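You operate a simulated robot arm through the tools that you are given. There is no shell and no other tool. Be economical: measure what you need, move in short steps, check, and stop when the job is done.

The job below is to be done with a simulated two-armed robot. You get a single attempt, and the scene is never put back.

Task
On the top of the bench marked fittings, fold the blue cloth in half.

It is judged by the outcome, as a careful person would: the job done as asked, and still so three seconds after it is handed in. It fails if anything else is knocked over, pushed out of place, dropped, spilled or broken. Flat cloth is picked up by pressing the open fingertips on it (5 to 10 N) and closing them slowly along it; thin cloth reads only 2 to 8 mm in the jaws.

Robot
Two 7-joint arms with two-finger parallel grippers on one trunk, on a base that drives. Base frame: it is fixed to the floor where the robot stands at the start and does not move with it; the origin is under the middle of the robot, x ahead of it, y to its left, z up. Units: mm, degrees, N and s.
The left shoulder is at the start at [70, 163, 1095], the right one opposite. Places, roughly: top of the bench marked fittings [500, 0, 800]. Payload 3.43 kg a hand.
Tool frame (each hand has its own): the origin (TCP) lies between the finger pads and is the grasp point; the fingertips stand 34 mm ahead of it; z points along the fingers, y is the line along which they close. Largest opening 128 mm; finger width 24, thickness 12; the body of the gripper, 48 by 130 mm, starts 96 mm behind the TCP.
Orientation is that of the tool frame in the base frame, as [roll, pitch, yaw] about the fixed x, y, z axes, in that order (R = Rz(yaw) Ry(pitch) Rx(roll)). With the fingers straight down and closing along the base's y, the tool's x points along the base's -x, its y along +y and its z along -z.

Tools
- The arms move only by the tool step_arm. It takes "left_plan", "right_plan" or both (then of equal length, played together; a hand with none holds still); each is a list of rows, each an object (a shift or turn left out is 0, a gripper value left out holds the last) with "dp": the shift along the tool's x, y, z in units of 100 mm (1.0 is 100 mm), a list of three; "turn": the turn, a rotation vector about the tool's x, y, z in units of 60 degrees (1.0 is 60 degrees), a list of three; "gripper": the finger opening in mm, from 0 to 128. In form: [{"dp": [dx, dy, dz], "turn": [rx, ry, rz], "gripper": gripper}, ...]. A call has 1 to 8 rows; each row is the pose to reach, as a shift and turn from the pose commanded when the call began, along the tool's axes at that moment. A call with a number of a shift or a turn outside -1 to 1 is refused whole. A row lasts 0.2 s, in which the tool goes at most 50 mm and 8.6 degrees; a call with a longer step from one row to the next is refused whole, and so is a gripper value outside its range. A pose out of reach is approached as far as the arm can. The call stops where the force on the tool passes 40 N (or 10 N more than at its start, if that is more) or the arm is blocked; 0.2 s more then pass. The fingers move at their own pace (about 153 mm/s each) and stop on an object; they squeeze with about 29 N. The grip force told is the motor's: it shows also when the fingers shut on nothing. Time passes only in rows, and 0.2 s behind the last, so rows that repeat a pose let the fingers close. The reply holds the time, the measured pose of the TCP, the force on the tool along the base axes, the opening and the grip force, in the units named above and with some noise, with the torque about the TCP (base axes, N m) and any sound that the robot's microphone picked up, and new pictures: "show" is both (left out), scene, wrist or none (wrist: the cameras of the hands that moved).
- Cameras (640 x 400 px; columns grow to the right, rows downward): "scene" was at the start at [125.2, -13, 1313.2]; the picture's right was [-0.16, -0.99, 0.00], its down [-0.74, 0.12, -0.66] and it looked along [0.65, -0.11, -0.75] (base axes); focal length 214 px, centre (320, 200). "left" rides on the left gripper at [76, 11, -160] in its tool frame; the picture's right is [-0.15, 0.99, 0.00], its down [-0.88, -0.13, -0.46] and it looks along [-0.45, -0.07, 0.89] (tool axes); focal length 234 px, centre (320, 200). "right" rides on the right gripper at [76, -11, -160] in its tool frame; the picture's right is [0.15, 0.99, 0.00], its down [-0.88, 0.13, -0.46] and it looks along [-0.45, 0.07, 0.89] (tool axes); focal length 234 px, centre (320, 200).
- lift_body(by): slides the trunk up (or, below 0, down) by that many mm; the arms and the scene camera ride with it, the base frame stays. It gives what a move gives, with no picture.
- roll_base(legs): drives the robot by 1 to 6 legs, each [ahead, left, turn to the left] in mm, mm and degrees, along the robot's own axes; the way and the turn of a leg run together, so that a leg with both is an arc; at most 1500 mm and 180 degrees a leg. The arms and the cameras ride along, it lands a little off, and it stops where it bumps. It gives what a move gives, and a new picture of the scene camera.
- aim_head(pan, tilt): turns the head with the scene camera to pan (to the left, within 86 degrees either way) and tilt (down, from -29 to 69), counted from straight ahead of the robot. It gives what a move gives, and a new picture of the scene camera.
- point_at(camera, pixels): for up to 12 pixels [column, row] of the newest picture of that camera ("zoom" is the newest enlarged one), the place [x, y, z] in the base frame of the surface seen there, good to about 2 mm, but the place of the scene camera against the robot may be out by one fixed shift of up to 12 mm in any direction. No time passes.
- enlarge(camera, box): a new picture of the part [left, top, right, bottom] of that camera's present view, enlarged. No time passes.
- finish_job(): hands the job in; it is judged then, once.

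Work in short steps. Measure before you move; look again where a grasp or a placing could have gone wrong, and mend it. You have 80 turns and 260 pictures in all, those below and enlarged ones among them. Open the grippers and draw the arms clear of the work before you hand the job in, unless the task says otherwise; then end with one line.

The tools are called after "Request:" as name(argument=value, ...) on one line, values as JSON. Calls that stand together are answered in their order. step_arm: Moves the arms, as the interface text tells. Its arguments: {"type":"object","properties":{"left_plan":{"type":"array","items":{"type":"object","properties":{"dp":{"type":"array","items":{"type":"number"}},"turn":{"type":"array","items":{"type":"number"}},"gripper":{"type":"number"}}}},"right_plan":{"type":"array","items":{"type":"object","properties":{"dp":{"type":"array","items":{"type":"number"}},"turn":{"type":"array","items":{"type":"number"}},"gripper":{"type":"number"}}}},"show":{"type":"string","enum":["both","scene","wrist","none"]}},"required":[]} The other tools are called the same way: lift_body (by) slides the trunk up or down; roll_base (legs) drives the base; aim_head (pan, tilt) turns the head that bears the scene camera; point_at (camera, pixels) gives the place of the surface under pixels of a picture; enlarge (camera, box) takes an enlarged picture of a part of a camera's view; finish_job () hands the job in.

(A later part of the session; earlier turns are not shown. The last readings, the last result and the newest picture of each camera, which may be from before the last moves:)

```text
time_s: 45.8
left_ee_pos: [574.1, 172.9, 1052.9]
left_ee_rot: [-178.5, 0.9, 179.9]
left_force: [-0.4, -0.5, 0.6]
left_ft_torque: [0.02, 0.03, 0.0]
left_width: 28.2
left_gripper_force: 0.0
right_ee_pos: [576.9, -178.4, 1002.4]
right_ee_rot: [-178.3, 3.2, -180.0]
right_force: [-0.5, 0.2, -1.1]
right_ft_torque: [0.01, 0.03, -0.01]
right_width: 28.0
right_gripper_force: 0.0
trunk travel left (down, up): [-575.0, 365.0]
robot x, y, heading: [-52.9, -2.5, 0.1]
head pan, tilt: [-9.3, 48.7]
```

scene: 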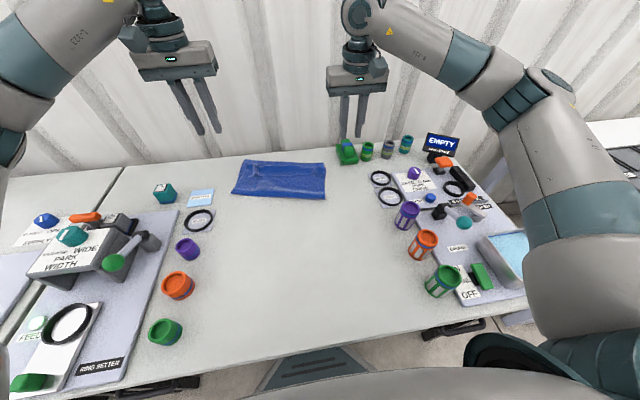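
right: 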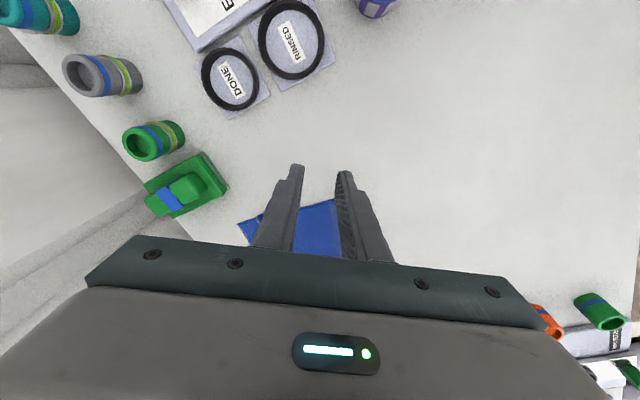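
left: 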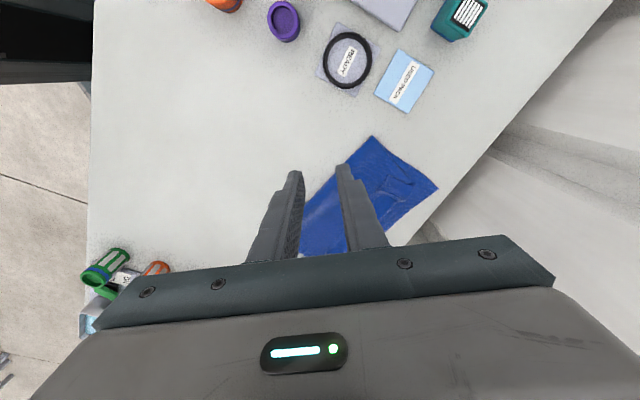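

I bring the hands above the strip's free edge ends: left toward (638,100), right toward (632,-78).

Request:
step_arm(left_plan=[{"dp": [-0.16, -0.18, 0.25], "gripper": 40}, {"dp": [-0.32, -0.36, 0.5]}, {"dp": [-0.48, -0.55, 0.75]}, {"dp": [-0.64, -0.73, 1.0], "turn": [0.025, 0.015, 0]}], right_plan=[{"dp": [-0.14, 0.25, 0.24], "gripper": 40}, {"dp": [-0.28, 0.5, 0.47]}, {"dp": [-0.41, 0.75, 0.7]}, {"dp": [-0.55, 1.0, 0.92], "turn": [0.028, 0.055, 0]}])

```text
time_s: 46.8
left_ee_pos: [640.1, 98.1, 955.3]
left_ee_rot: [-177.0, 0.0, 180.0]
left_force: [0.6, -0.5, 0.8]
left_ft_torque: [-0.02, 0.05, -0.05]
left_width: 40.0
left_gripper_force: 0.0
right_ee_pos: [637.6, -79.3, 909.4]
right_ee_rot: [-176.3, -0.2, 179.8]
right_force: [0.4, 0.1, -0.2]
right_ft_torque: [-0.03, 0.03, -0.01]
right_width: 39.8
right_gripper_force: 0.1
trunk travel left (down, up): [-575.0, 365.0]
robot x, y, heading: [-50.8, -2.5, 0.0]
head pan, tilt: [-9.3, 48.7]
```

scene: 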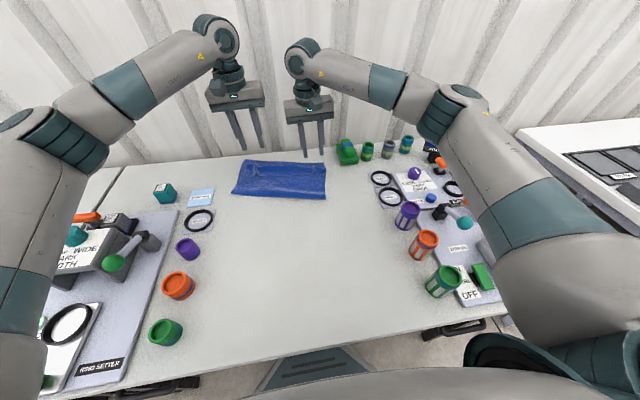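
right: 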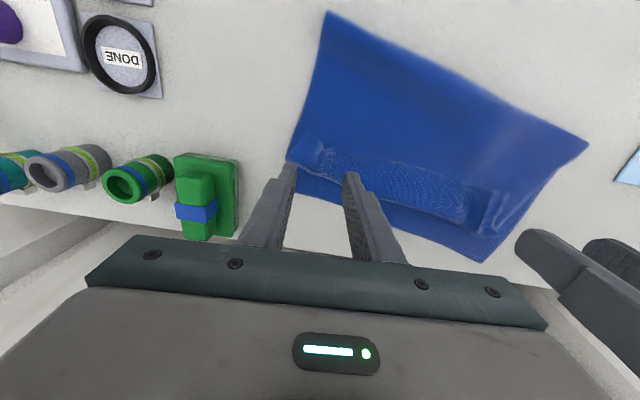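
left: 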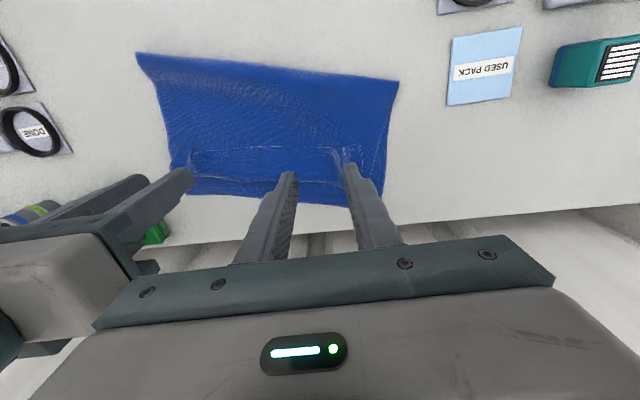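

Good close views of the strip. I enlarge and measure it.

Request:
enlarge(camera="right", box=[270, 100, 526, 260])

Request:
enlarge(camera="left", box=[160, 100, 416, 260])

Request:
point_at(camera="left", pixels=[[190, 152], [240, 148], [330, 150], [360, 152], [195, 180], [270, 184], [360, 182], [383, 203], [186, 193], [300, 203], [395, 85], [142, 55]])

Request:
point_at(camera="right", pixels=[[322, 145], [400, 160], [470, 190], [490, 195], [330, 172], [480, 234], [300, 165], [330, 18], [480, 258]])

```text
2.50 times, centred on (398, 180) of right
```

zoom: 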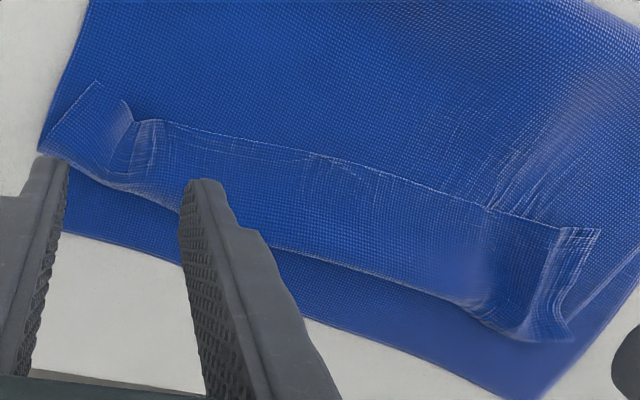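

```text
2.50 times, centred on (288, 180) of left
```

zoom: 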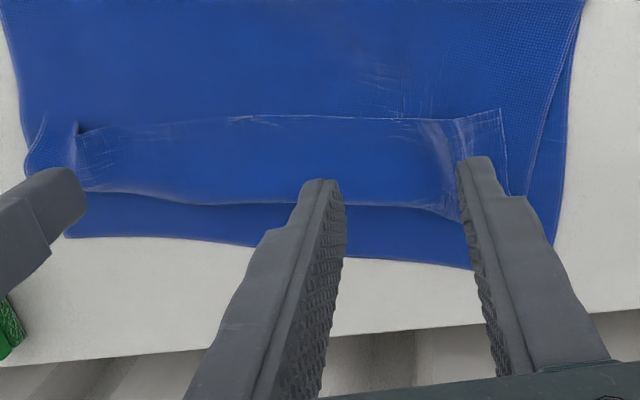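

```text
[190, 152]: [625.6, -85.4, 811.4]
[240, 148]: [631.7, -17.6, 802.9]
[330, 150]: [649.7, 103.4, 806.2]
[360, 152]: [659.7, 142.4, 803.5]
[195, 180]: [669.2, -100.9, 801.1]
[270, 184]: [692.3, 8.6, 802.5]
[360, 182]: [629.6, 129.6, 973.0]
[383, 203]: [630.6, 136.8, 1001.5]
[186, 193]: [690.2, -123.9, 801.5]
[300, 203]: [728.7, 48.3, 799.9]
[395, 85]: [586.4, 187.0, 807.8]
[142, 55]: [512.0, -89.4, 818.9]
```

```text
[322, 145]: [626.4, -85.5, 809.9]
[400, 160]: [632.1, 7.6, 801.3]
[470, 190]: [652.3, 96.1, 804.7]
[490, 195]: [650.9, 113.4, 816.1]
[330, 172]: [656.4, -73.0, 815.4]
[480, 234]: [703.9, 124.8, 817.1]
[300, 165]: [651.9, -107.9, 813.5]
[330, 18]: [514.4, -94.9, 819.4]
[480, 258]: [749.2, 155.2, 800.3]
```

Strip free edge runs x≈626 (y −85) to 650 (y 103), with ready-made puckers at y≈−85 and 112. I lower both hands to just above those puckers.

Request:
step_arm(left_plan=[{"dp": [-0.1, 0.06, 0.3], "turn": [-0.05, 0, 0]}, {"dp": [-0.2, 0.12, 0.6], "turn": [-0.05, 0, 0]}, {"dp": [-0.2, 0.12, 0.85], "turn": [-0.05, 0, 0]}, {"dp": [-0.2, 0.12, 1.0], "turn": [-0.05, 0, 0]}], right_plan=[{"dp": [0.03, -0.03, 0.2], "turn": [-0.06, 0, 0]}, {"dp": [0.03, -0.03, 0.4], "turn": [-0.06, 0, 0]}, {"dp": [0.03, -0.03, 0.5], "turn": [-0.06, 0, 0]}, {"dp": [0.03, -0.03, 0.54], "turn": [-0.06, 0, 0]}], show="wrist")

```text
time_s: 47.8
left_ee_pos: [660.4, 104.4, 857.5]
left_ee_rot: [179.9, 0.1, 179.9]
left_force: [0.3, 0.1, 0.4]
left_ft_torque: [-0.01, -0.01, -0.01]
left_width: 40.1
left_gripper_force: 0.0
right_ee_pos: [632.9, -86.7, 858.6]
right_ee_rot: [179.9, 0.0, 179.8]
right_force: [1.1, 0.5, -0.1]
right_ft_torque: [0.0, 0.01, 0.02]
right_width: 39.6
right_gripper_force: 0.1
trunk travel left (down, up): [-575.0, 365.0]
robot x, y, heading: [-50.0, -3.2, 0.0]
head pan, tilt: [-9.3, 48.7]
```

right: 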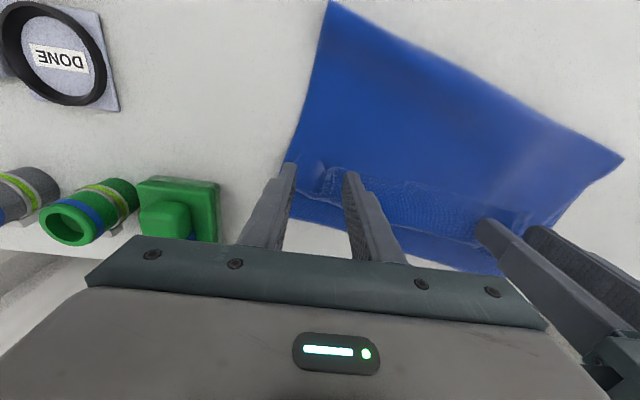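
left: 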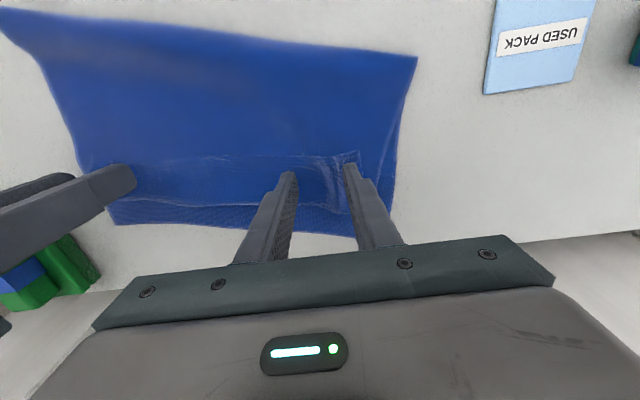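

Left straddles the pucker; the right needs +8 mm in y. I shift and lower to near contact.

Request:
step_arm(left_plan=[{"dp": [0, 0.02, 0.08]}, {"dp": [0, 0.02, 0.15]}, {"dp": [0, 0.02, 0.185]}, {"dp": [0, 0.02, 0.185]}], right_plan=[{"dp": [0, 0.08, 0.08]}, {"dp": [0, 0.08, 0.15]}, {"dp": [0, 0.08, 0.195]}, {"dp": [0, 0.08, 0.195]}], show="none")

```text
time_s: 48.8
left_ee_pos: [659.4, 106.1, 839.4]
left_ee_rot: [179.9, 0.1, 180.0]
left_force: [-0.7, 0.5, 0.1]
left_ft_torque: [0.01, 0.0, -0.01]
left_width: 39.9
left_gripper_force: 0.0
right_ee_pos: [632.0, -79.4, 839.0]
right_ee_rot: [179.8, 0.0, 179.8]
right_force: [0.1, 2.2, 1.5]
right_ft_torque: [-0.02, 0.0, 0.03]
right_width: 40.0
right_gripper_force: 0.1
trunk travel left (down, up): [-575.0, 365.0]
robot x, y, heading: [-50.1, 2.1, 0.1]
head pan, tilt: [-9.3, 48.7]
```

Right begins to touch; left 2 mm more, right 0.5 mm.

Request:
step_arm(left_plan=[{"dp": [0, 0, 0.012]}, {"dp": [0, 0, 0.02]}, {"dp": [0, 0, 0.02]}], right_plan=[{"dp": [0, 0, 0.006]}, {"dp": [0, 0, 0.006]}, {"dp": [0, 0, 0.006]}], show="none")

```text
time_s: 49.5
left_ee_pos: [660.2, 105.9, 837.6]
left_ee_rot: [180.0, 0.0, 180.0]
left_force: [-0.2, 0.3, 5.4]
left_ft_torque: [0.03, 0.01, -0.03]
left_width: 40.0
left_gripper_force: 0.2
right_ee_pos: [631.7, -80.1, 838.2]
right_ee_rot: [179.9, 0.0, 179.9]
right_force: [0.4, -0.6, 0.6]
right_ft_torque: [-0.01, 0.01, 0.03]
right_width: 39.6
right_gripper_force: 0.1
trunk travel left (down, up): [-575.0, 365.0]
robot x, y, heading: [-49.6, -0.1, 0.1]
head pan, tilt: [-9.3, 48.7]
```

Left 5.4 N; right needs about 1 mm more; left 0.2 mm.

Request:
step_arm(left_plan=[{"dp": [0, 0, 0.002]}, {"dp": [0, 0, 0.002]}, {"dp": [0, 0, 0.002]}], right_plan=[{"dp": [0, 0, 0.007]}, {"dp": [0, 0, 0.012]}, {"dp": [0, 0, 0.012]}], show="none")

```text
time_s: 50.4
left_ee_pos: [658.4, 106.3, 836.8]
left_ee_rot: [-180.0, 0.1, -180.0]
left_force: [1.4, 0.8, 7.6]
left_ft_torque: [0.1, -0.08, -0.01]
left_width: 39.7
left_gripper_force: 0.1
right_ee_pos: [633.2, -79.2, 838.5]
right_ee_rot: [179.9, 0.0, 179.8]
right_force: [-0.9, -0.3, 2.7]
right_ft_torque: [-0.1, 0.04, 0.01]
right_width: 40.2
right_gripper_force: 0.2
trunk travel left (down, up): [-575.0, 365.0]
robot x, y, heading: [-54.6, 1.9, 0.1]
head pan, tilt: [-9.3, 48.7]
```

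Left 7.6 N, right 2.7 N; add 0.4 mm right and close both slowly.

Request:
step_arm(left_plan=[{"dp": [0, 0, 0.001], "gripper": 37}, {"dp": [0, 0, 0.001], "gripper": 33}, {"dp": [0, 0, 0.001], "gripper": 29}, {"dp": [0, 0, 0.001], "gripper": 25}, {"dp": [0, 0, 0.001], "gripper": 21}, {"dp": [0, 0, 0.001], "gripper": 17}, {"dp": [0, 0, 0.001], "gripper": 13}, {"dp": [0, 0, 0.001], "gripper": 10}], right_plan=[{"dp": [0, 0, 0.005], "gripper": 37}, {"dp": [0, 0, 0.005], "gripper": 33}, {"dp": [0, 0, 0.005], "gripper": 29}, {"dp": [0, 0, 0.005], "gripper": 25}, {"dp": [0, 0, 0.005], "gripper": 21}, {"dp": [0, 0, 0.005], "gripper": 17}, {"dp": [0, 0, 0.005], "gripper": 13}, {"dp": [0, 0, 0.005], "gripper": 10}], show="wrist")

```text
time_s: 52.1
left_ee_pos: [658.6, 107.1, 837.6]
left_ee_rot: [180.0, 0.1, 180.0]
left_force: [0.1, 0.0, 8.6]
left_ft_torque: [0.08, 0.0, -0.01]
left_width: 10.7
left_gripper_force: 0.6
right_ee_pos: [631.9, -78.4, 837.6]
right_ee_rot: [179.9, 0.1, 179.7]
right_force: [-0.2, 0.3, 3.9]
right_ft_torque: [-0.02, 0.01, -0.01]
right_width: 9.3
right_gripper_force: 0.1
trunk travel left (down, up): [-575.0, 365.0]
robot x, y, heading: [-47.8, -0.2, 0.2]
head pan, tilt: [-9.3, 48.7]
```

right: 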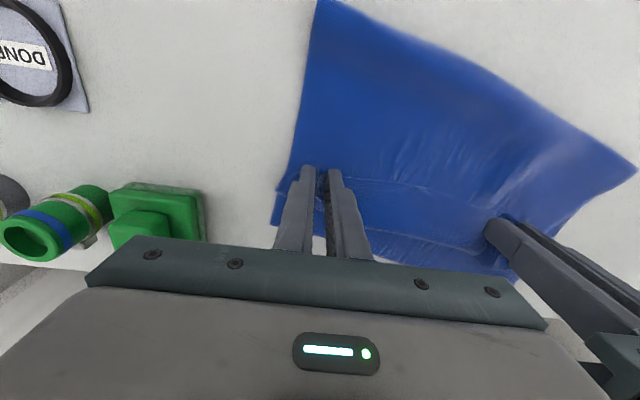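
left: 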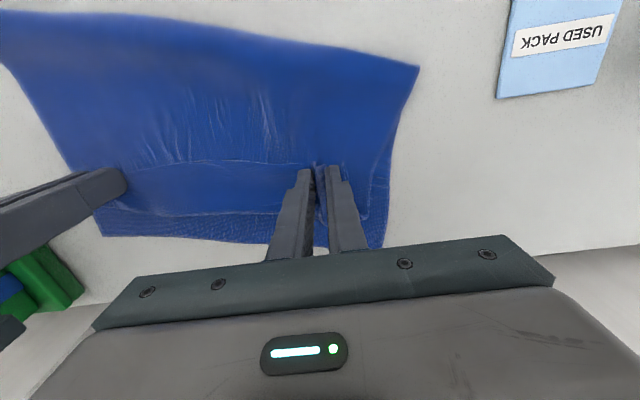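

Ridges form between both finger pairs. I finish closing, then lift 40 mm to check what is held.

Request:
step_arm(left_plan=[{"gripper": 6}, {"gripper": 2}, {"gripper": 0}, {"gripper": 0}, {"dp": [0, 0, -0.1]}, {"dp": [0, 0, -0.2]}, {"dp": [0, 0, -0.3]}, {"dp": [0, 0, -0.4]}], right_plan=[{"gripper": 6}, {"gripper": 2}, {"gripper": 0}, {"gripper": 0}, {"dp": [0, 0, -0.1]}, {"dp": [0, 0, -0.2]}, {"dp": [0, 0, -0.3]}, {"dp": [0, 0, -0.4]}])

```text
time_s: 54.0
left_ee_pos: [658.1, 105.2, 875.5]
left_ee_rot: [179.9, 0.1, 179.8]
left_force: [0.7, -0.3, -0.4]
left_ft_torque: [0.01, 0.03, 0.0]
left_width: 2.9
left_gripper_force: 29.4
right_ee_pos: [632.7, -78.4, 876.7]
right_ee_rot: [180.0, 0.0, 179.8]
right_force: [0.9, -0.9, 0.1]
right_ft_torque: [-0.01, -0.01, -0.04]
right_width: 2.6
right_gripper_force: 29.0
trunk travel left (down, up): [-575.0, 365.0]
robot x, y, heading: [-50.5, -0.9, -0.0]
head pan, tilt: [-9.3, 48.7]
```

scene: 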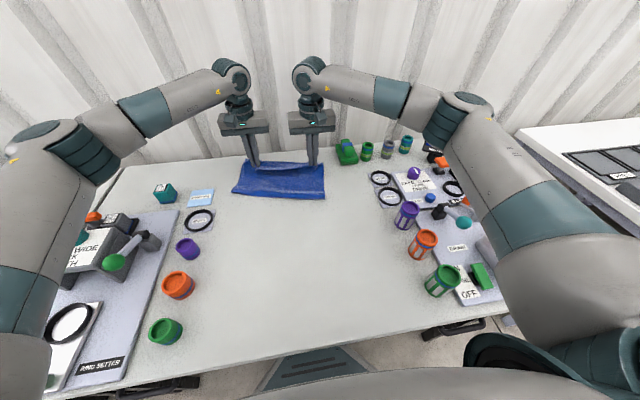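
right: 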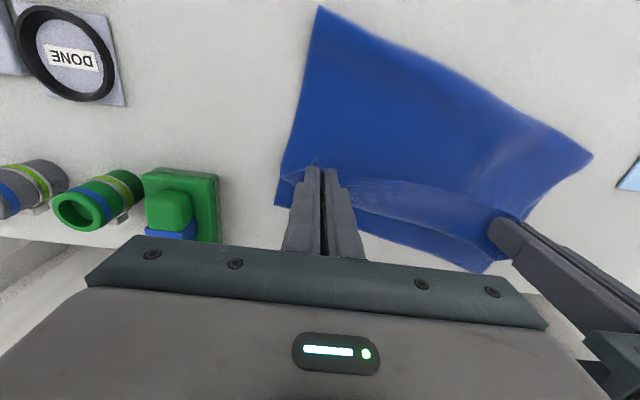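
left: 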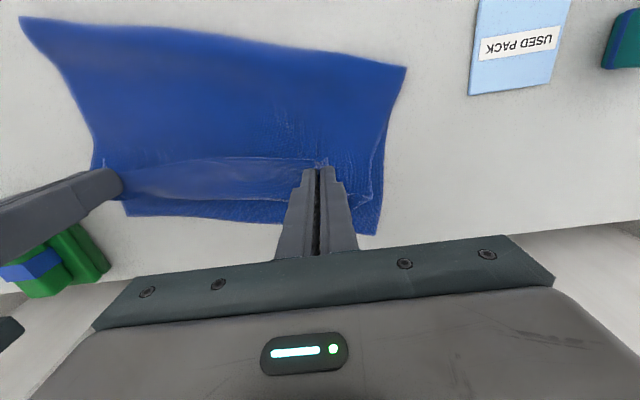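

Both hold (2.9, 2.6 mm). I look closely to confirm that only the strip is lifted.

Request:
enlarge(camera="scene", box=[216, 140, 344, 220])

Request:
enlarge(camera="left", box=[80, 90, 400, 290])

```text
5.00 times, centred on (280, 180) of scene
```

zoom: 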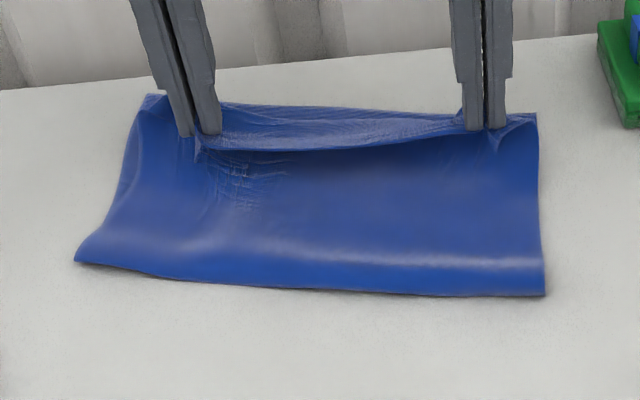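

```text
2.00 times, centred on (240, 190) of left
```

zoom: 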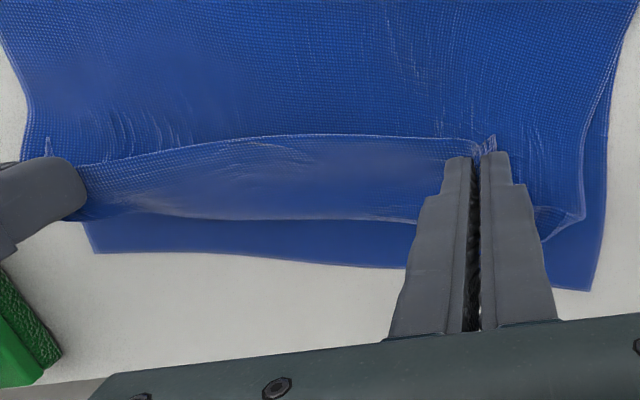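

Only the strip is lifted and its edge sits right at the fingers. I carry it up and forward past the far edge while tilting 55°.

Request:
step_arm(left_plan=[{"dp": [-0.053, 0, -0.097], "turn": [0, -0.133, 0]}, {"dp": [-0.126, 0, -0.167], "turn": [0, -0.267, 0]}, {"dp": [-0.202, 0, -0.191], "turn": [0, -0.4, 0]}, {"dp": [-0.3, 0, -0.168], "turn": [0, -0.533, 0]}, {"dp": [-0.4, 0, -0.1], "turn": [0, -0.667, 0]}, {"dp": [-0.507, 0, 0.012], "turn": [0, -0.8, 0]}, {"dp": [-0.581, 0, 0.145], "turn": [0, -0.917, 0]}], right_plan=[{"dp": [-0.033, 0, -0.097], "turn": [0, -0.133, 0]}, {"dp": [-0.086, 0, -0.167], "turn": [0, -0.267, 0]}, {"dp": [-0.132, 0, -0.191], "turn": [0, -0.4, 0]}, {"dp": [-0.2, 0, -0.168], "turn": [0, -0.533, 0]}, {"dp": [-0.281, 0, -0.1], "turn": [0, -0.667, 0]}, {"dp": [-0.357, 0, 0.012], "turn": [0, -0.8, 0]}, {"dp": [-0.411, 0, 0.145], "turn": [0, -0.917, 0]}])

Request:
enlarge(camera="scene", box=[216, 140, 344, 220])

```text
time_s: 55.5
left_ee_pos: [717.7, 107.1, 861.8]
left_ee_rot: [-179.9, 55.3, 179.9]
left_force: [-0.1, -1.6, -0.2]
left_ft_torque: [-0.06, 0.0, -0.06]
left_width: 2.6
left_gripper_force: 29.0
right_ee_pos: [674.3, -77.6, 863.0]
right_ee_rot: [179.7, 55.1, 179.6]
right_force: [0.1, 1.6, 0.4]
right_ft_torque: [-0.02, 0.02, 0.05]
right_width: 2.8
right_gripper_force: 28.7
trunk travel left (down, up): [-575.0, 365.0]
robot x, y, heading: [-51.9, -6.6, 0.6]
head pan, tilt: [-9.3, 48.7]
```

scene: 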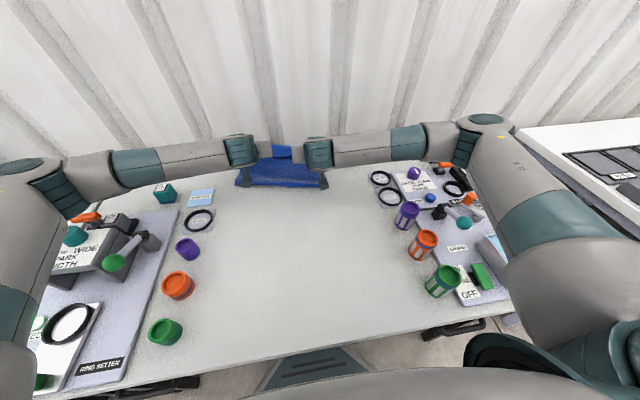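
right: 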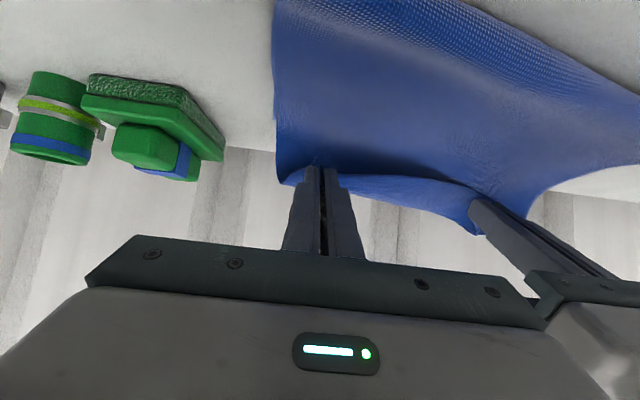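
left: 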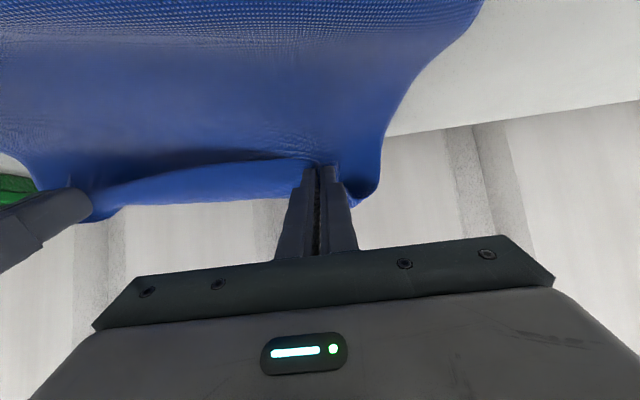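

```text
5.00 times, centred on (280, 180) of scene
```

zoom: 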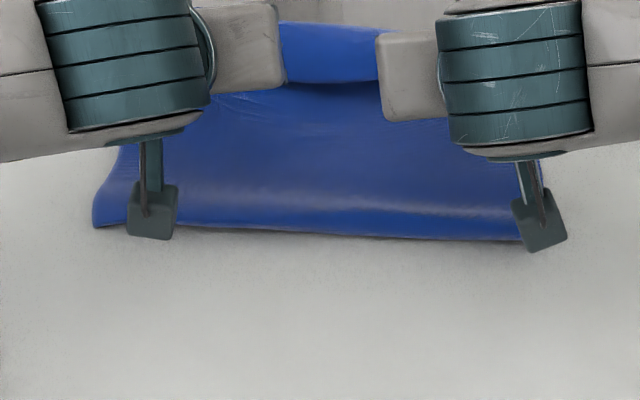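

The strip is narrower now but still curls back ~25 mm around the fingertips. I lay it down softly and release, to regrip closer to its free edge with the hands tilted the other way.

Request:
step_arm(left_plan=[{"dp": [0.12, 0, 0]}, {"dp": [0.24, 0, 0.01]}, {"dp": [0.33, 0, 0.01]}, {"dp": [0.33, 0, 0.01], "gripper": 8}, {"dp": [0.33, 0, 0.01], "gripper": 18}, {"dp": [0.33, 0, 0.01], "gripper": 26}, {"dp": [0.2, 0, -0.08], "gripper": 26}, {"dp": [-0.1, 0, -0.3], "gripper": 26}], right_plan=[{"dp": [0.12, 0, 0]}, {"dp": [0.24, 0, 0.01]}, {"dp": [0.33, 0, 0.01]}, {"dp": [0.33, 0, 0.01], "gripper": 8}, {"dp": [0.33, 0, 0.01], "gripper": 18}, {"dp": [0.33, 0, 0.01], "gripper": 26}, {"dp": [0.2, 0, -0.08], "gripper": 26}, {"dp": [-0.1, 0, -0.3], "gripper": 26}], show="none")

Request:
step_arm(left_plan=[{"dp": [-0.3, 0, -0.3], "turn": [0, 0.143, 0]}, {"dp": [-0.4, 0, -0.6], "turn": [0, 0.286, 0]}, {"dp": [-0.4, 0, -0.9], "turn": [0, 0.429, 0]}, {"dp": [-0.4, 0.1, -1.0], "turn": [0, 0.571, 0]}, {"dp": [-0.4, 0.2, -1.0], "turn": [0, 0.714, 0]}, {"dp": [-0.4, 0.3, -1.0], "turn": [0, 0.857, 0]}, {"dp": [-0.4, 0.4, -1.0], "turn": [0, 0.917, 0]}], right_plan=[{"dp": [-0.3, 0, -0.3], "turn": [0, 0.143, 0]}, {"dp": [-0.4, 0, -0.6], "turn": [0, 0.286, 0]}, {"dp": [-0.4, 0, -0.9], "turn": [0, 0.429, 0]}, {"dp": [-0.4, -0.1, -1.0], "turn": [0, 0.571, 0]}, {"dp": [-0.4, -0.2, -1.0], "turn": [0, 0.714, 0]}, {"dp": [-0.4, -0.3, -1.0], "turn": [0, 0.857, 0]}, {"dp": [-0.4, -0.4, -1.0], "turn": [0, 0.917, 0]}])

Request:
enlarge(camera="scene", box=[216, 130, 344, 210])

```text
time_s: 57.4
left_ee_pos: [696.7, 104.5, 888.6]
left_ee_rot: [179.9, 55.1, 179.8]
left_force: [-0.5, -0.1, 0.8]
left_ft_torque: [0.03, -0.01, 0.01]
left_width: 26.3
left_gripper_force: 0.0
right_ee_pos: [654.6, -77.9, 888.9]
right_ee_rot: [180.0, 55.0, 179.8]
right_force: [0.1, 0.5, 0.3]
right_ft_torque: [0.01, -0.01, 0.03]
right_width: 25.9
right_gripper_force: 0.0
trunk travel left (down, up): [-575.0, 365.0]
robot x, y, heading: [-53.5, 1.2, -0.0]
head pan, tilt: [-9.3, 48.7]
```

```text
time_s: 59.0
left_ee_pos: [639.2, 145.4, 976.8]
left_ee_rot: [180.0, 0.0, 179.9]
left_force: [-0.1, 0.8, 0.0]
left_ft_torque: [0.05, -0.01, -0.04]
left_width: 26.1
left_gripper_force: 0.0
right_ee_pos: [596.3, -119.6, 978.4]
right_ee_rot: [179.9, -0.1, 179.8]
right_force: [-0.9, 0.6, 0.1]
right_ft_torque: [-0.02, 0.0, -0.01]
right_width: 26.2
right_gripper_force: 0.2
trunk travel left (down, up): [-575.0, 365.0]
robot x, y, heading: [-52.3, 3.2, -0.2]
head pan, tilt: [-9.3, 48.7]
```

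scene: 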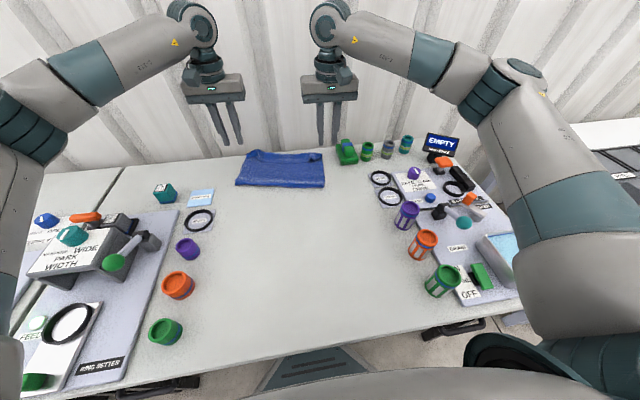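
right: 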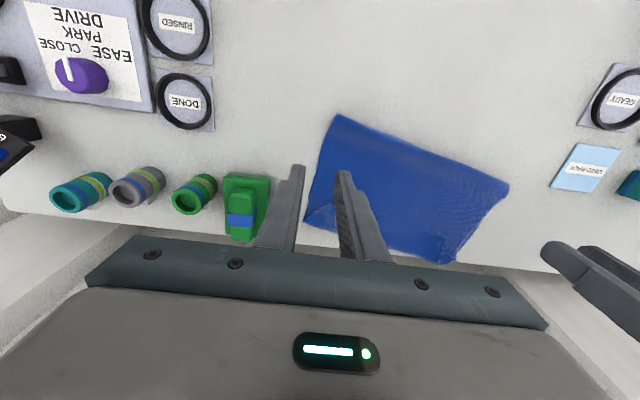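
left: 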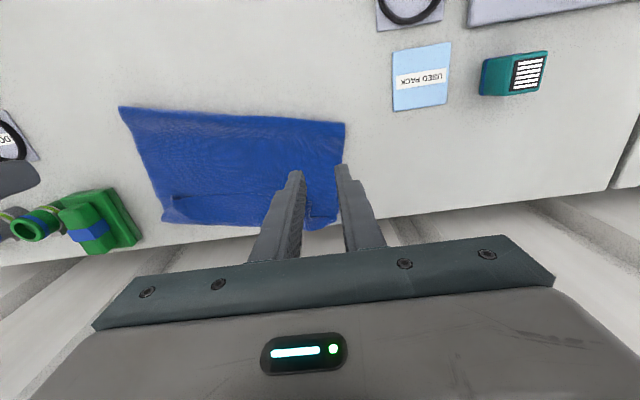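

```text
5.00 times, centred on (280, 170) of scene
```

zoom: 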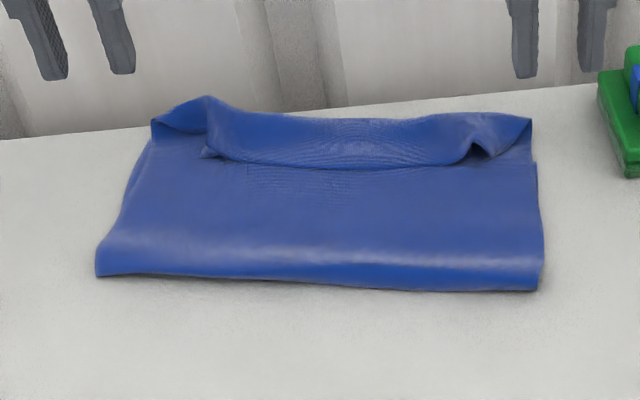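

I measure the present layout in both wrist pictures.

Request:
point_at(camera="left", pixels=[[122, 110], [230, 118], [343, 126], [165, 217], [230, 224], [320, 228], [175, 197], [215, 197], [255, 197], [303, 222], [168, 210]])

Request:
point_at(camera="right", pixels=[[340, 117], [505, 187], [455, 260], [310, 225], [440, 260], [330, 205], [410, 225], [450, 235]])

Request:
enlarge(camera="left", box=[110, 100, 366, 260])

Request:
point_at(camera="scene", pixels=[[280, 100], [280, 145], [280, 152], [280, 130], [400, 140]])

```text
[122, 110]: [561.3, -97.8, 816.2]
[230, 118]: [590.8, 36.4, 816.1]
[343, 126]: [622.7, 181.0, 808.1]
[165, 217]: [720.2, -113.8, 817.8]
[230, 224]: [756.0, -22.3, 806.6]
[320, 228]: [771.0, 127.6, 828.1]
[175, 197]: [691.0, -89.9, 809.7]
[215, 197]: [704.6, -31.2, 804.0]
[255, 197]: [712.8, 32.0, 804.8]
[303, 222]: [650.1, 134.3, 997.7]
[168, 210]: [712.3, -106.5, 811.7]
```

```text
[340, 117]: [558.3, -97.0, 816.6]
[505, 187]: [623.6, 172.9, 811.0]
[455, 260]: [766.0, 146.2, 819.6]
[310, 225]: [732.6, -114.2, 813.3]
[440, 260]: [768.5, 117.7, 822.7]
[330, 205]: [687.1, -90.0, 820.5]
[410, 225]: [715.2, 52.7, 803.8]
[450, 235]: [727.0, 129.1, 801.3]
```

```text
2.50 times, centred on (238, 180) of left
```

zoom: 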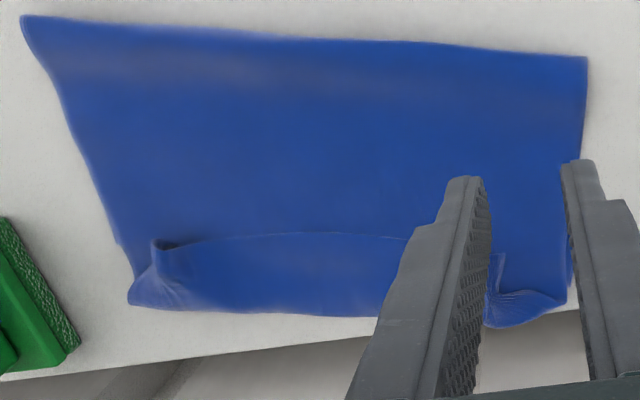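

```text
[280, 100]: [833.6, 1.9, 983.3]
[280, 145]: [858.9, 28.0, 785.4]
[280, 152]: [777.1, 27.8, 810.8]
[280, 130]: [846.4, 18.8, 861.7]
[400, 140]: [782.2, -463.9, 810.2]
```

The cloth slid to x 560–770, close to the bench's far edge. Better to undo: grip the strip's free edge, pull it all the way back flat (and nearer), then refold with a grip tilted toward me. I move above the strip ends.

Request:
step_arm(left_plan=[{"dp": [-0.23, -0.09, 0.2], "gripper": 40}, {"dp": [-0.46, -0.19, 0.4]}, {"dp": [-0.69, -0.28, 0.65]}, {"dp": [-0.91, -0.37, 0.85]}, {"dp": [-0.91, -0.37, 1.0]}], right_plan=[{"dp": [-0.25, 0.09, 0.2], "gripper": 40}, {"dp": [-0.5, 0.19, 0.4]}, {"dp": [-0.75, 0.28, 0.65]}, {"dp": [-1.0, 0.36, 0.85]}, {"dp": [-1.0, 0.36, 1.0]}], show="wrist")

```text
time_s: 60.1
left_ee_pos: [730.6, 110.3, 876.5]
left_ee_rot: [-180.0, 0.1, 179.9]
left_force: [0.0, -0.6, 0.5]
left_ft_torque: [0.01, -0.03, 0.02]
left_width: 39.8
left_gripper_force: 0.1
right_ee_pos: [696.1, -83.3, 877.8]
right_ee_rot: [179.9, 0.1, 179.7]
right_force: [0.0, 0.4, -0.8]
right_ft_torque: [-0.02, -0.01, -0.02]
right_width: 40.0
right_gripper_force: 0.2
trunk travel left (down, up): [-575.0, 365.0]
robot x, y, heading: [-53.4, 0.5, 0.0]
head pan, tilt: [-9.3, 48.7]
```

right: 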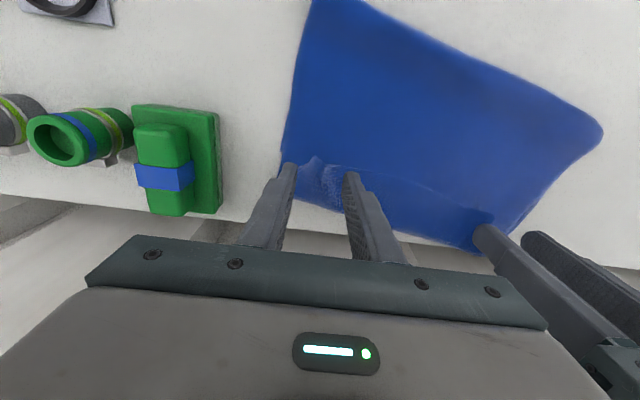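
left: 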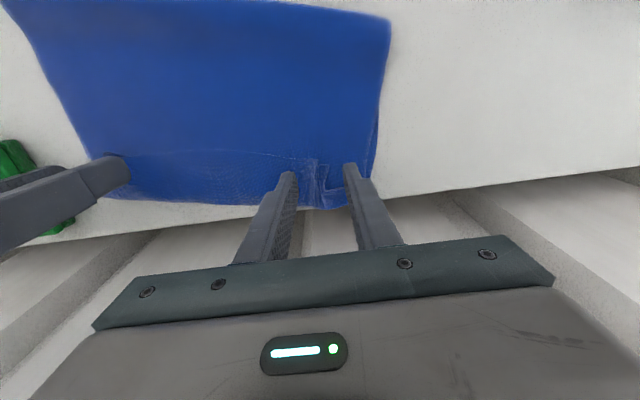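

Both puckers lie between the fingers. I lower to the contact level.

Request:
step_arm(left_plan=[{"dp": [0, 0, 0.15]}, {"dp": [0, 0, 0.28]}, {"dp": [0, 0, 0.36]}, {"dp": [0, 0, 0.385]}, {"dp": [0, 0, 0.385]}], right_plan=[{"dp": [0, 0.02, 0.15]}, {"dp": [0, 0.02, 0.28]}, {"dp": [0, 0.02, 0.36]}, {"dp": [0, 0.02, 0.395]}, {"dp": [0, 0.02, 0.395]}], show="none")

```text
time_s: 61.4
left_ee_pos: [731.7, 108.8, 839.2]
left_ee_rot: [-180.0, 0.1, 180.0]
left_force: [-0.2, -0.2, 0.7]
left_ft_torque: [-0.03, 0.0, -0.03]
left_width: 39.8
left_gripper_force: 0.0
right_ee_pos: [695.8, -80.8, 838.9]
right_ee_rot: [179.8, 0.0, 179.8]
right_force: [0.0, -0.2, 0.7]
right_ft_torque: [0.01, -0.06, -0.01]
right_width: 40.0
right_gripper_force: 0.1
trunk travel left (down, up): [-575.0, 365.0]
robot x, y, heading: [-52.2, -2.6, -0.1]
head pan, tilt: [-9.3, 48.7]
```

About 1.5 mm more to press lightly.

Request:
step_arm(left_plan=[{"dp": [0, 0, 0.01]}, {"dp": [0, 0, 0.016]}, {"dp": [0, 0, 0.016]}], right_plan=[{"dp": [0, 0, 0.01]}, {"dp": [0, 0, 0.014]}, {"dp": [0, 0, 0.014]}], show="none")

```text
time_s: 62.1
left_ee_pos: [731.5, 109.7, 837.9]
left_ee_rot: [180.0, 0.1, -180.0]
left_force: [0.3, 0.8, 3.1]
left_ft_torque: [-0.05, 0.0, 0.02]
left_width: 39.8
left_gripper_force: 0.0
right_ee_pos: [695.5, -80.5, 837.6]
right_ee_rot: [179.9, 0.0, 179.8]
right_force: [1.0, 0.6, 0.8]
right_ft_torque: [0.0, -0.01, 0.01]
right_width: 39.9
right_gripper_force: 0.3
trunk travel left (down, up): [-575.0, 365.0]
robot x, y, heading: [-51.3, -2.8, -0.1]
head pan, tilt: [-9.3, 48.7]
```

I add 0.3 mm left and 0.9 mm right, and close slowly.

Request:
step_arm(left_plan=[{"dp": [0, 0, 0.003]}, {"dp": [0, 0, 0.003], "gripper": 35}, {"dp": [0, 0, 0.003], "gripper": 30}, {"dp": [0, 0, 0.003], "gripper": 25}, {"dp": [0, 0, 0.003], "gripper": 20}, {"dp": [0, 0, 0.003], "gripper": 14}, {"dp": [0, 0, 0.003], "gripper": 7}, {"dp": [0, 0, 0.003], "gripper": 0}], right_plan=[{"dp": [0, 0, 0.009]}, {"dp": [0, 0, 0.009], "gripper": 35}, {"dp": [0, 0, 0.009], "gripper": 30}, {"dp": [0, 0, 0.009], "gripper": 25}, {"dp": [0, 0, 0.009], "gripper": 20}, {"dp": [0, 0, 0.009], "gripper": 14}, {"dp": [0, 0, 0.009], "gripper": 7}, {"dp": [0, 0, 0.009], "gripper": 0}], show="none")

Request:
step_arm(left_plan=[{"gripper": 0}, {"dp": [0, 0, -0.15]}, {"dp": [0.05, 0, -0.3]}, {"dp": [0.2, 0, -0.45]}, {"dp": [0.4, 0, -0.6]}, {"dp": [0.6, 0, -0.7]}], right_plan=[{"gripper": 0}, {"dp": [0, 0, -0.15]}, {"dp": [0.05, 0, -0.3]}, {"dp": [0.2, 0, -0.45]}, {"dp": [0.4, 0, -0.6]}, {"dp": [0.6, 0, -0.7]}], show="both")

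```text
time_s: 64.0
left_ee_pos: [730.3, 107.9, 838.1]
left_ee_rot: [-180.0, 0.0, 179.9]
left_force: [-0.9, -4.0, 4.5]
left_ft_torque: [-0.16, 0.07, 0.04]
left_width: 3.1
left_gripper_force: 29.0
right_ee_pos: [694.9, -80.1, 837.1]
right_ee_rot: [180.0, 0.0, 179.8]
right_force: [-0.5, 2.4, 2.4]
right_ft_torque: [0.11, -0.05, 0.05]
right_width: 2.4
right_gripper_force: 29.3
trunk travel left (down, up): [-575.0, 365.0]
robot x, y, heading: [-49.8, 3.9, 0.1]
head pan, tilt: [-9.3, 48.7]
```

```text
time_s: 65.3
left_ee_pos: [670.6, 107.8, 907.2]
left_ee_rot: [179.9, 0.1, -180.0]
left_force: [-0.2, -3.5, 0.6]
left_ft_torque: [-0.07, 0.03, 0.04]
left_width: 3.1
left_gripper_force: 29.0
right_ee_pos: [636.9, -80.3, 906.2]
right_ee_rot: [180.0, 0.0, 179.7]
right_force: [0.3, 3.0, -0.1]
right_ft_torque: [0.07, -0.01, 0.02]
right_width: 2.4
right_gripper_force: 29.0
trunk travel left (down, up): [-575.0, 365.0]
robot x, y, heading: [-52.4, 0.5, 0.1]
head pan, tilt: [-9.3, 48.7]
```

scene: 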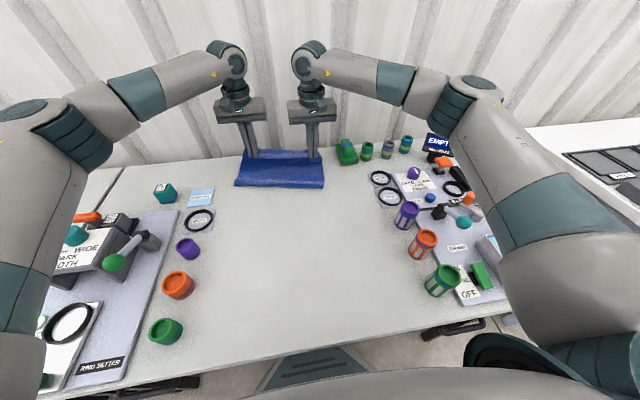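
right: 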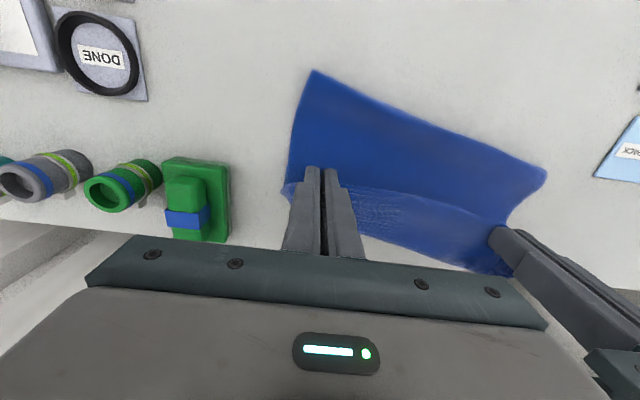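
left: 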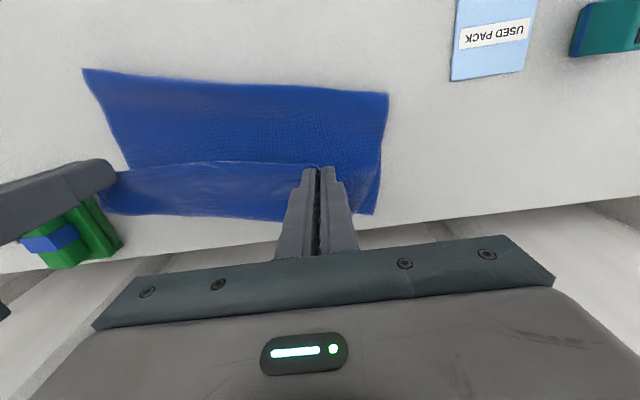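

Both corners of the edge are held. I roll the base back 80 mm (hands ride along, pulling the edge back), then continue backward with the arms.

Request:
roll_base(legs=[[-80, 0, 0]])

Request:
step_arm(left_plan=[{"dp": [0.25, 0, 0]}, {"dp": [0.5, 0, 0]}, {"dp": [0.75, 0, 0.0]}, {"dp": [1.0, 0, 0.05]}], right_plan=[{"dp": [0.25, 0, 0]}, {"dp": [0.5, 0, 0]}, {"dp": [0.75, 0, 0.0]}, {"dp": [1.0, 0, 0.05]}], show="none")

Request:
step_arm(left_plan=[{"dp": [0.25, 0, 0.05]}, {"dp": [0.5, 0, 0.15]}, {"dp": [0.75, 0, 0.25]}, {"dp": [1.0, 0, 0.35]}], right_plan=[{"dp": [0.25, 0, 0.05]}, {"dp": [0.5, 0, 0.15]}, {"dp": [0.75, 0, 0.25]}, {"dp": [1.0, 0, 0.35]}])

```text
time_s: 66.4
left_ee_pos: [589.3, 107.3, 908.1]
left_ee_rot: [-180.0, 0.0, 179.9]
left_force: [-0.7, -3.3, 0.9]
left_ft_torque: [-0.06, -0.01, 0.05]
left_width: 3.0
left_gripper_force: 28.8
right_ee_pos: [555.8, -80.4, 906.6]
right_ee_rot: [179.9, 0.0, 179.8]
right_force: [0.1, 3.2, 0.1]
right_ft_torque: [0.05, -0.05, 0.03]
right_width: 2.7
right_gripper_force: 29.2
trunk travel left (down, up): [-575.0, 365.0]
robot x, y, heading: [-134.6, 1.8, -0.1]
head pan, tilt: [-9.3, 48.7]
```

scene: 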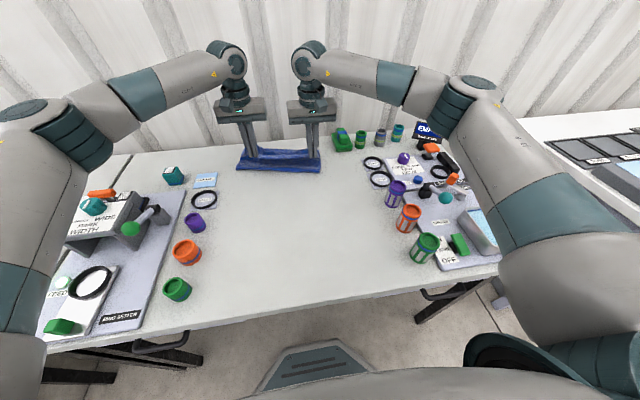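

```text
time_s: 67.4
left_ee_pos: [488.7, 108.6, 902.8]
left_ee_rot: [180.0, 0.1, 179.8]
left_force: [-0.1, -1.9, -0.2]
left_ft_torque: [-0.06, -0.05, 0.0]
left_width: 3.2
left_gripper_force: 29.5
right_ee_pos: [456.4, -80.8, 901.5]
right_ee_rot: [179.9, 0.1, 179.9]
right_force: [0.6, 1.8, 0.0]
right_ft_torque: [0.11, 0.01, 0.01]
right_width: 2.6
right_gripper_force: 29.0
trunk travel left (down, up): [-575.0, 365.0]
robot x, y, heading: [-131.6, -1.3, 0.1]
head pan, tilt: [-9.3, 48.7]
```

```text
time_s: 68.4
left_ee_pos: [387.8, 107.2, 868.0]
left_ee_rot: [179.9, 0.1, -180.0]
left_force: [0.2, -2.1, 0.2]
left_ft_torque: [-0.1, 0.01, 0.02]
left_width: 3.0
left_gripper_force: 28.4
right_ee_pos: [355.0, -81.0, 868.4]
right_ee_rot: [179.9, -0.1, 179.8]
right_force: [0.3, 2.3, 0.0]
right_ft_torque: [0.09, 0.03, -0.02]
right_width: 2.5
right_gripper_force: 29.1
trunk travel left (down, up): [-575.0, 365.0]
robot x, y, heading: [-131.9, -0.7, -0.0]
head pan, tilt: [-9.3, 48.7]
```

scene: 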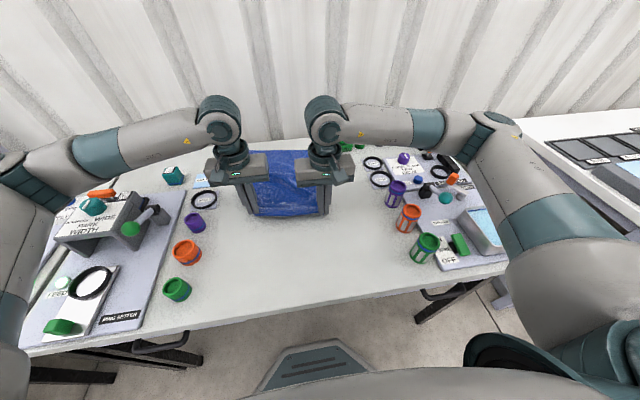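
right: 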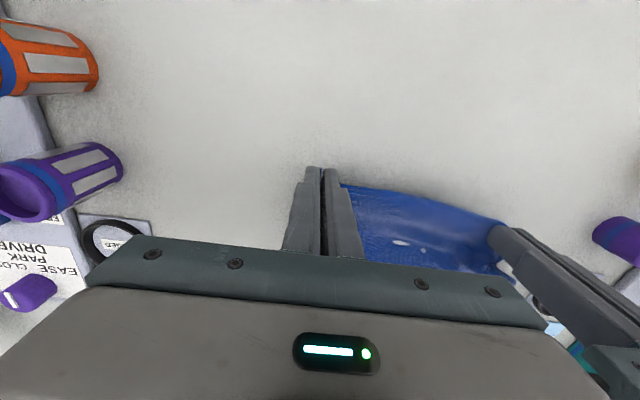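
left: 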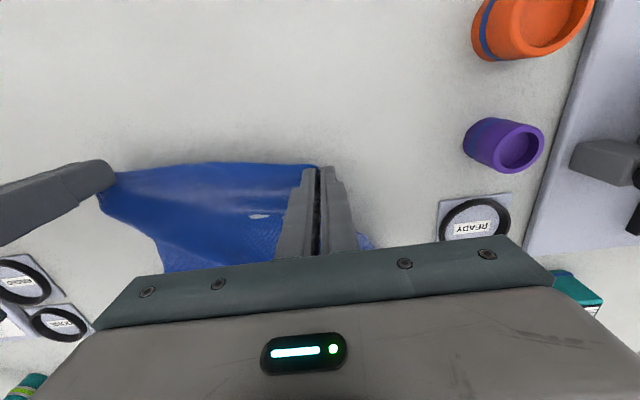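

Continue pulling back ~75 mm, low, to flatten and draw the cloth nearer.

Request:
step_arm(left_plan=[{"dp": [0.2, 0, 0.05]}, {"dp": [0.4, 0, 0.1]}, {"dp": [0.6, 0, 0.15]}, {"dp": [0.78, 0, 0.2]}], right_plan=[{"dp": [0.17, 0, 0.05]}, {"dp": [0.34, 0, 0.1]}, {"dp": [0.5, 0, 0.15]}, {"dp": [0.65, 0, 0.2]}])

Request:
enlarge(camera="scene", box=[200, 130, 360, 260])

```text
time_s: 69.4
left_ee_pos: [311.7, 108.0, 846.1]
left_ee_rot: [179.9, 0.1, 179.8]
left_force: [-0.4, -1.7, 0.2]
left_ft_torque: [-0.05, 0.0, 0.04]
left_width: 3.1
left_gripper_force: 28.9
right_ee_pos: [290.4, -79.6, 846.8]
right_ee_rot: [180.0, 0.0, 179.8]
right_force: [0.9, 0.6, 0.6]
right_ft_torque: [0.04, 0.05, 0.02]
right_width: 2.4
right_gripper_force: 28.8
trunk travel left (down, up): [-575.0, 365.0]
robot x, y, heading: [-131.6, 1.3, -0.1]
head pan, tilt: [-9.3, 48.7]
```

scene: 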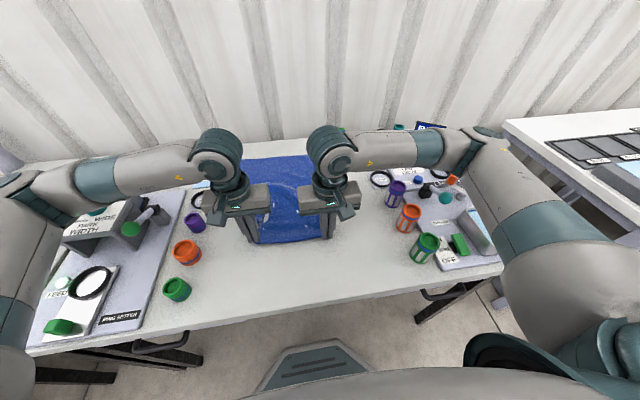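
right: 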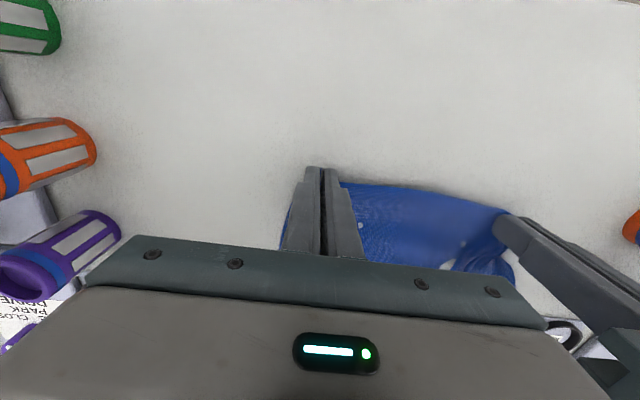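
left: 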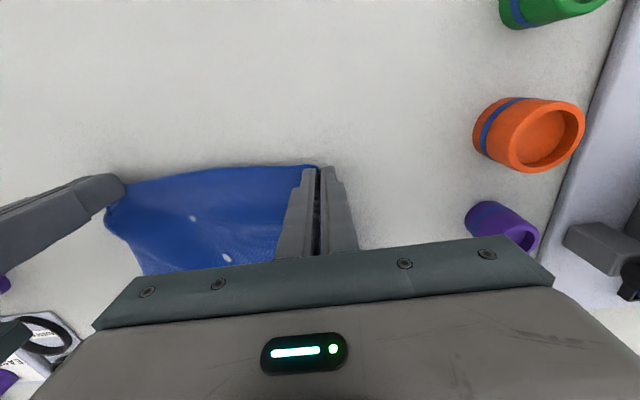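

```text
3.08 times, centred on (280, 195) of scene
```

zoom: 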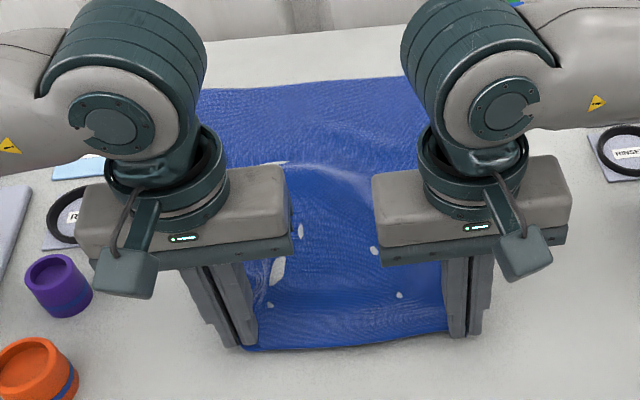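

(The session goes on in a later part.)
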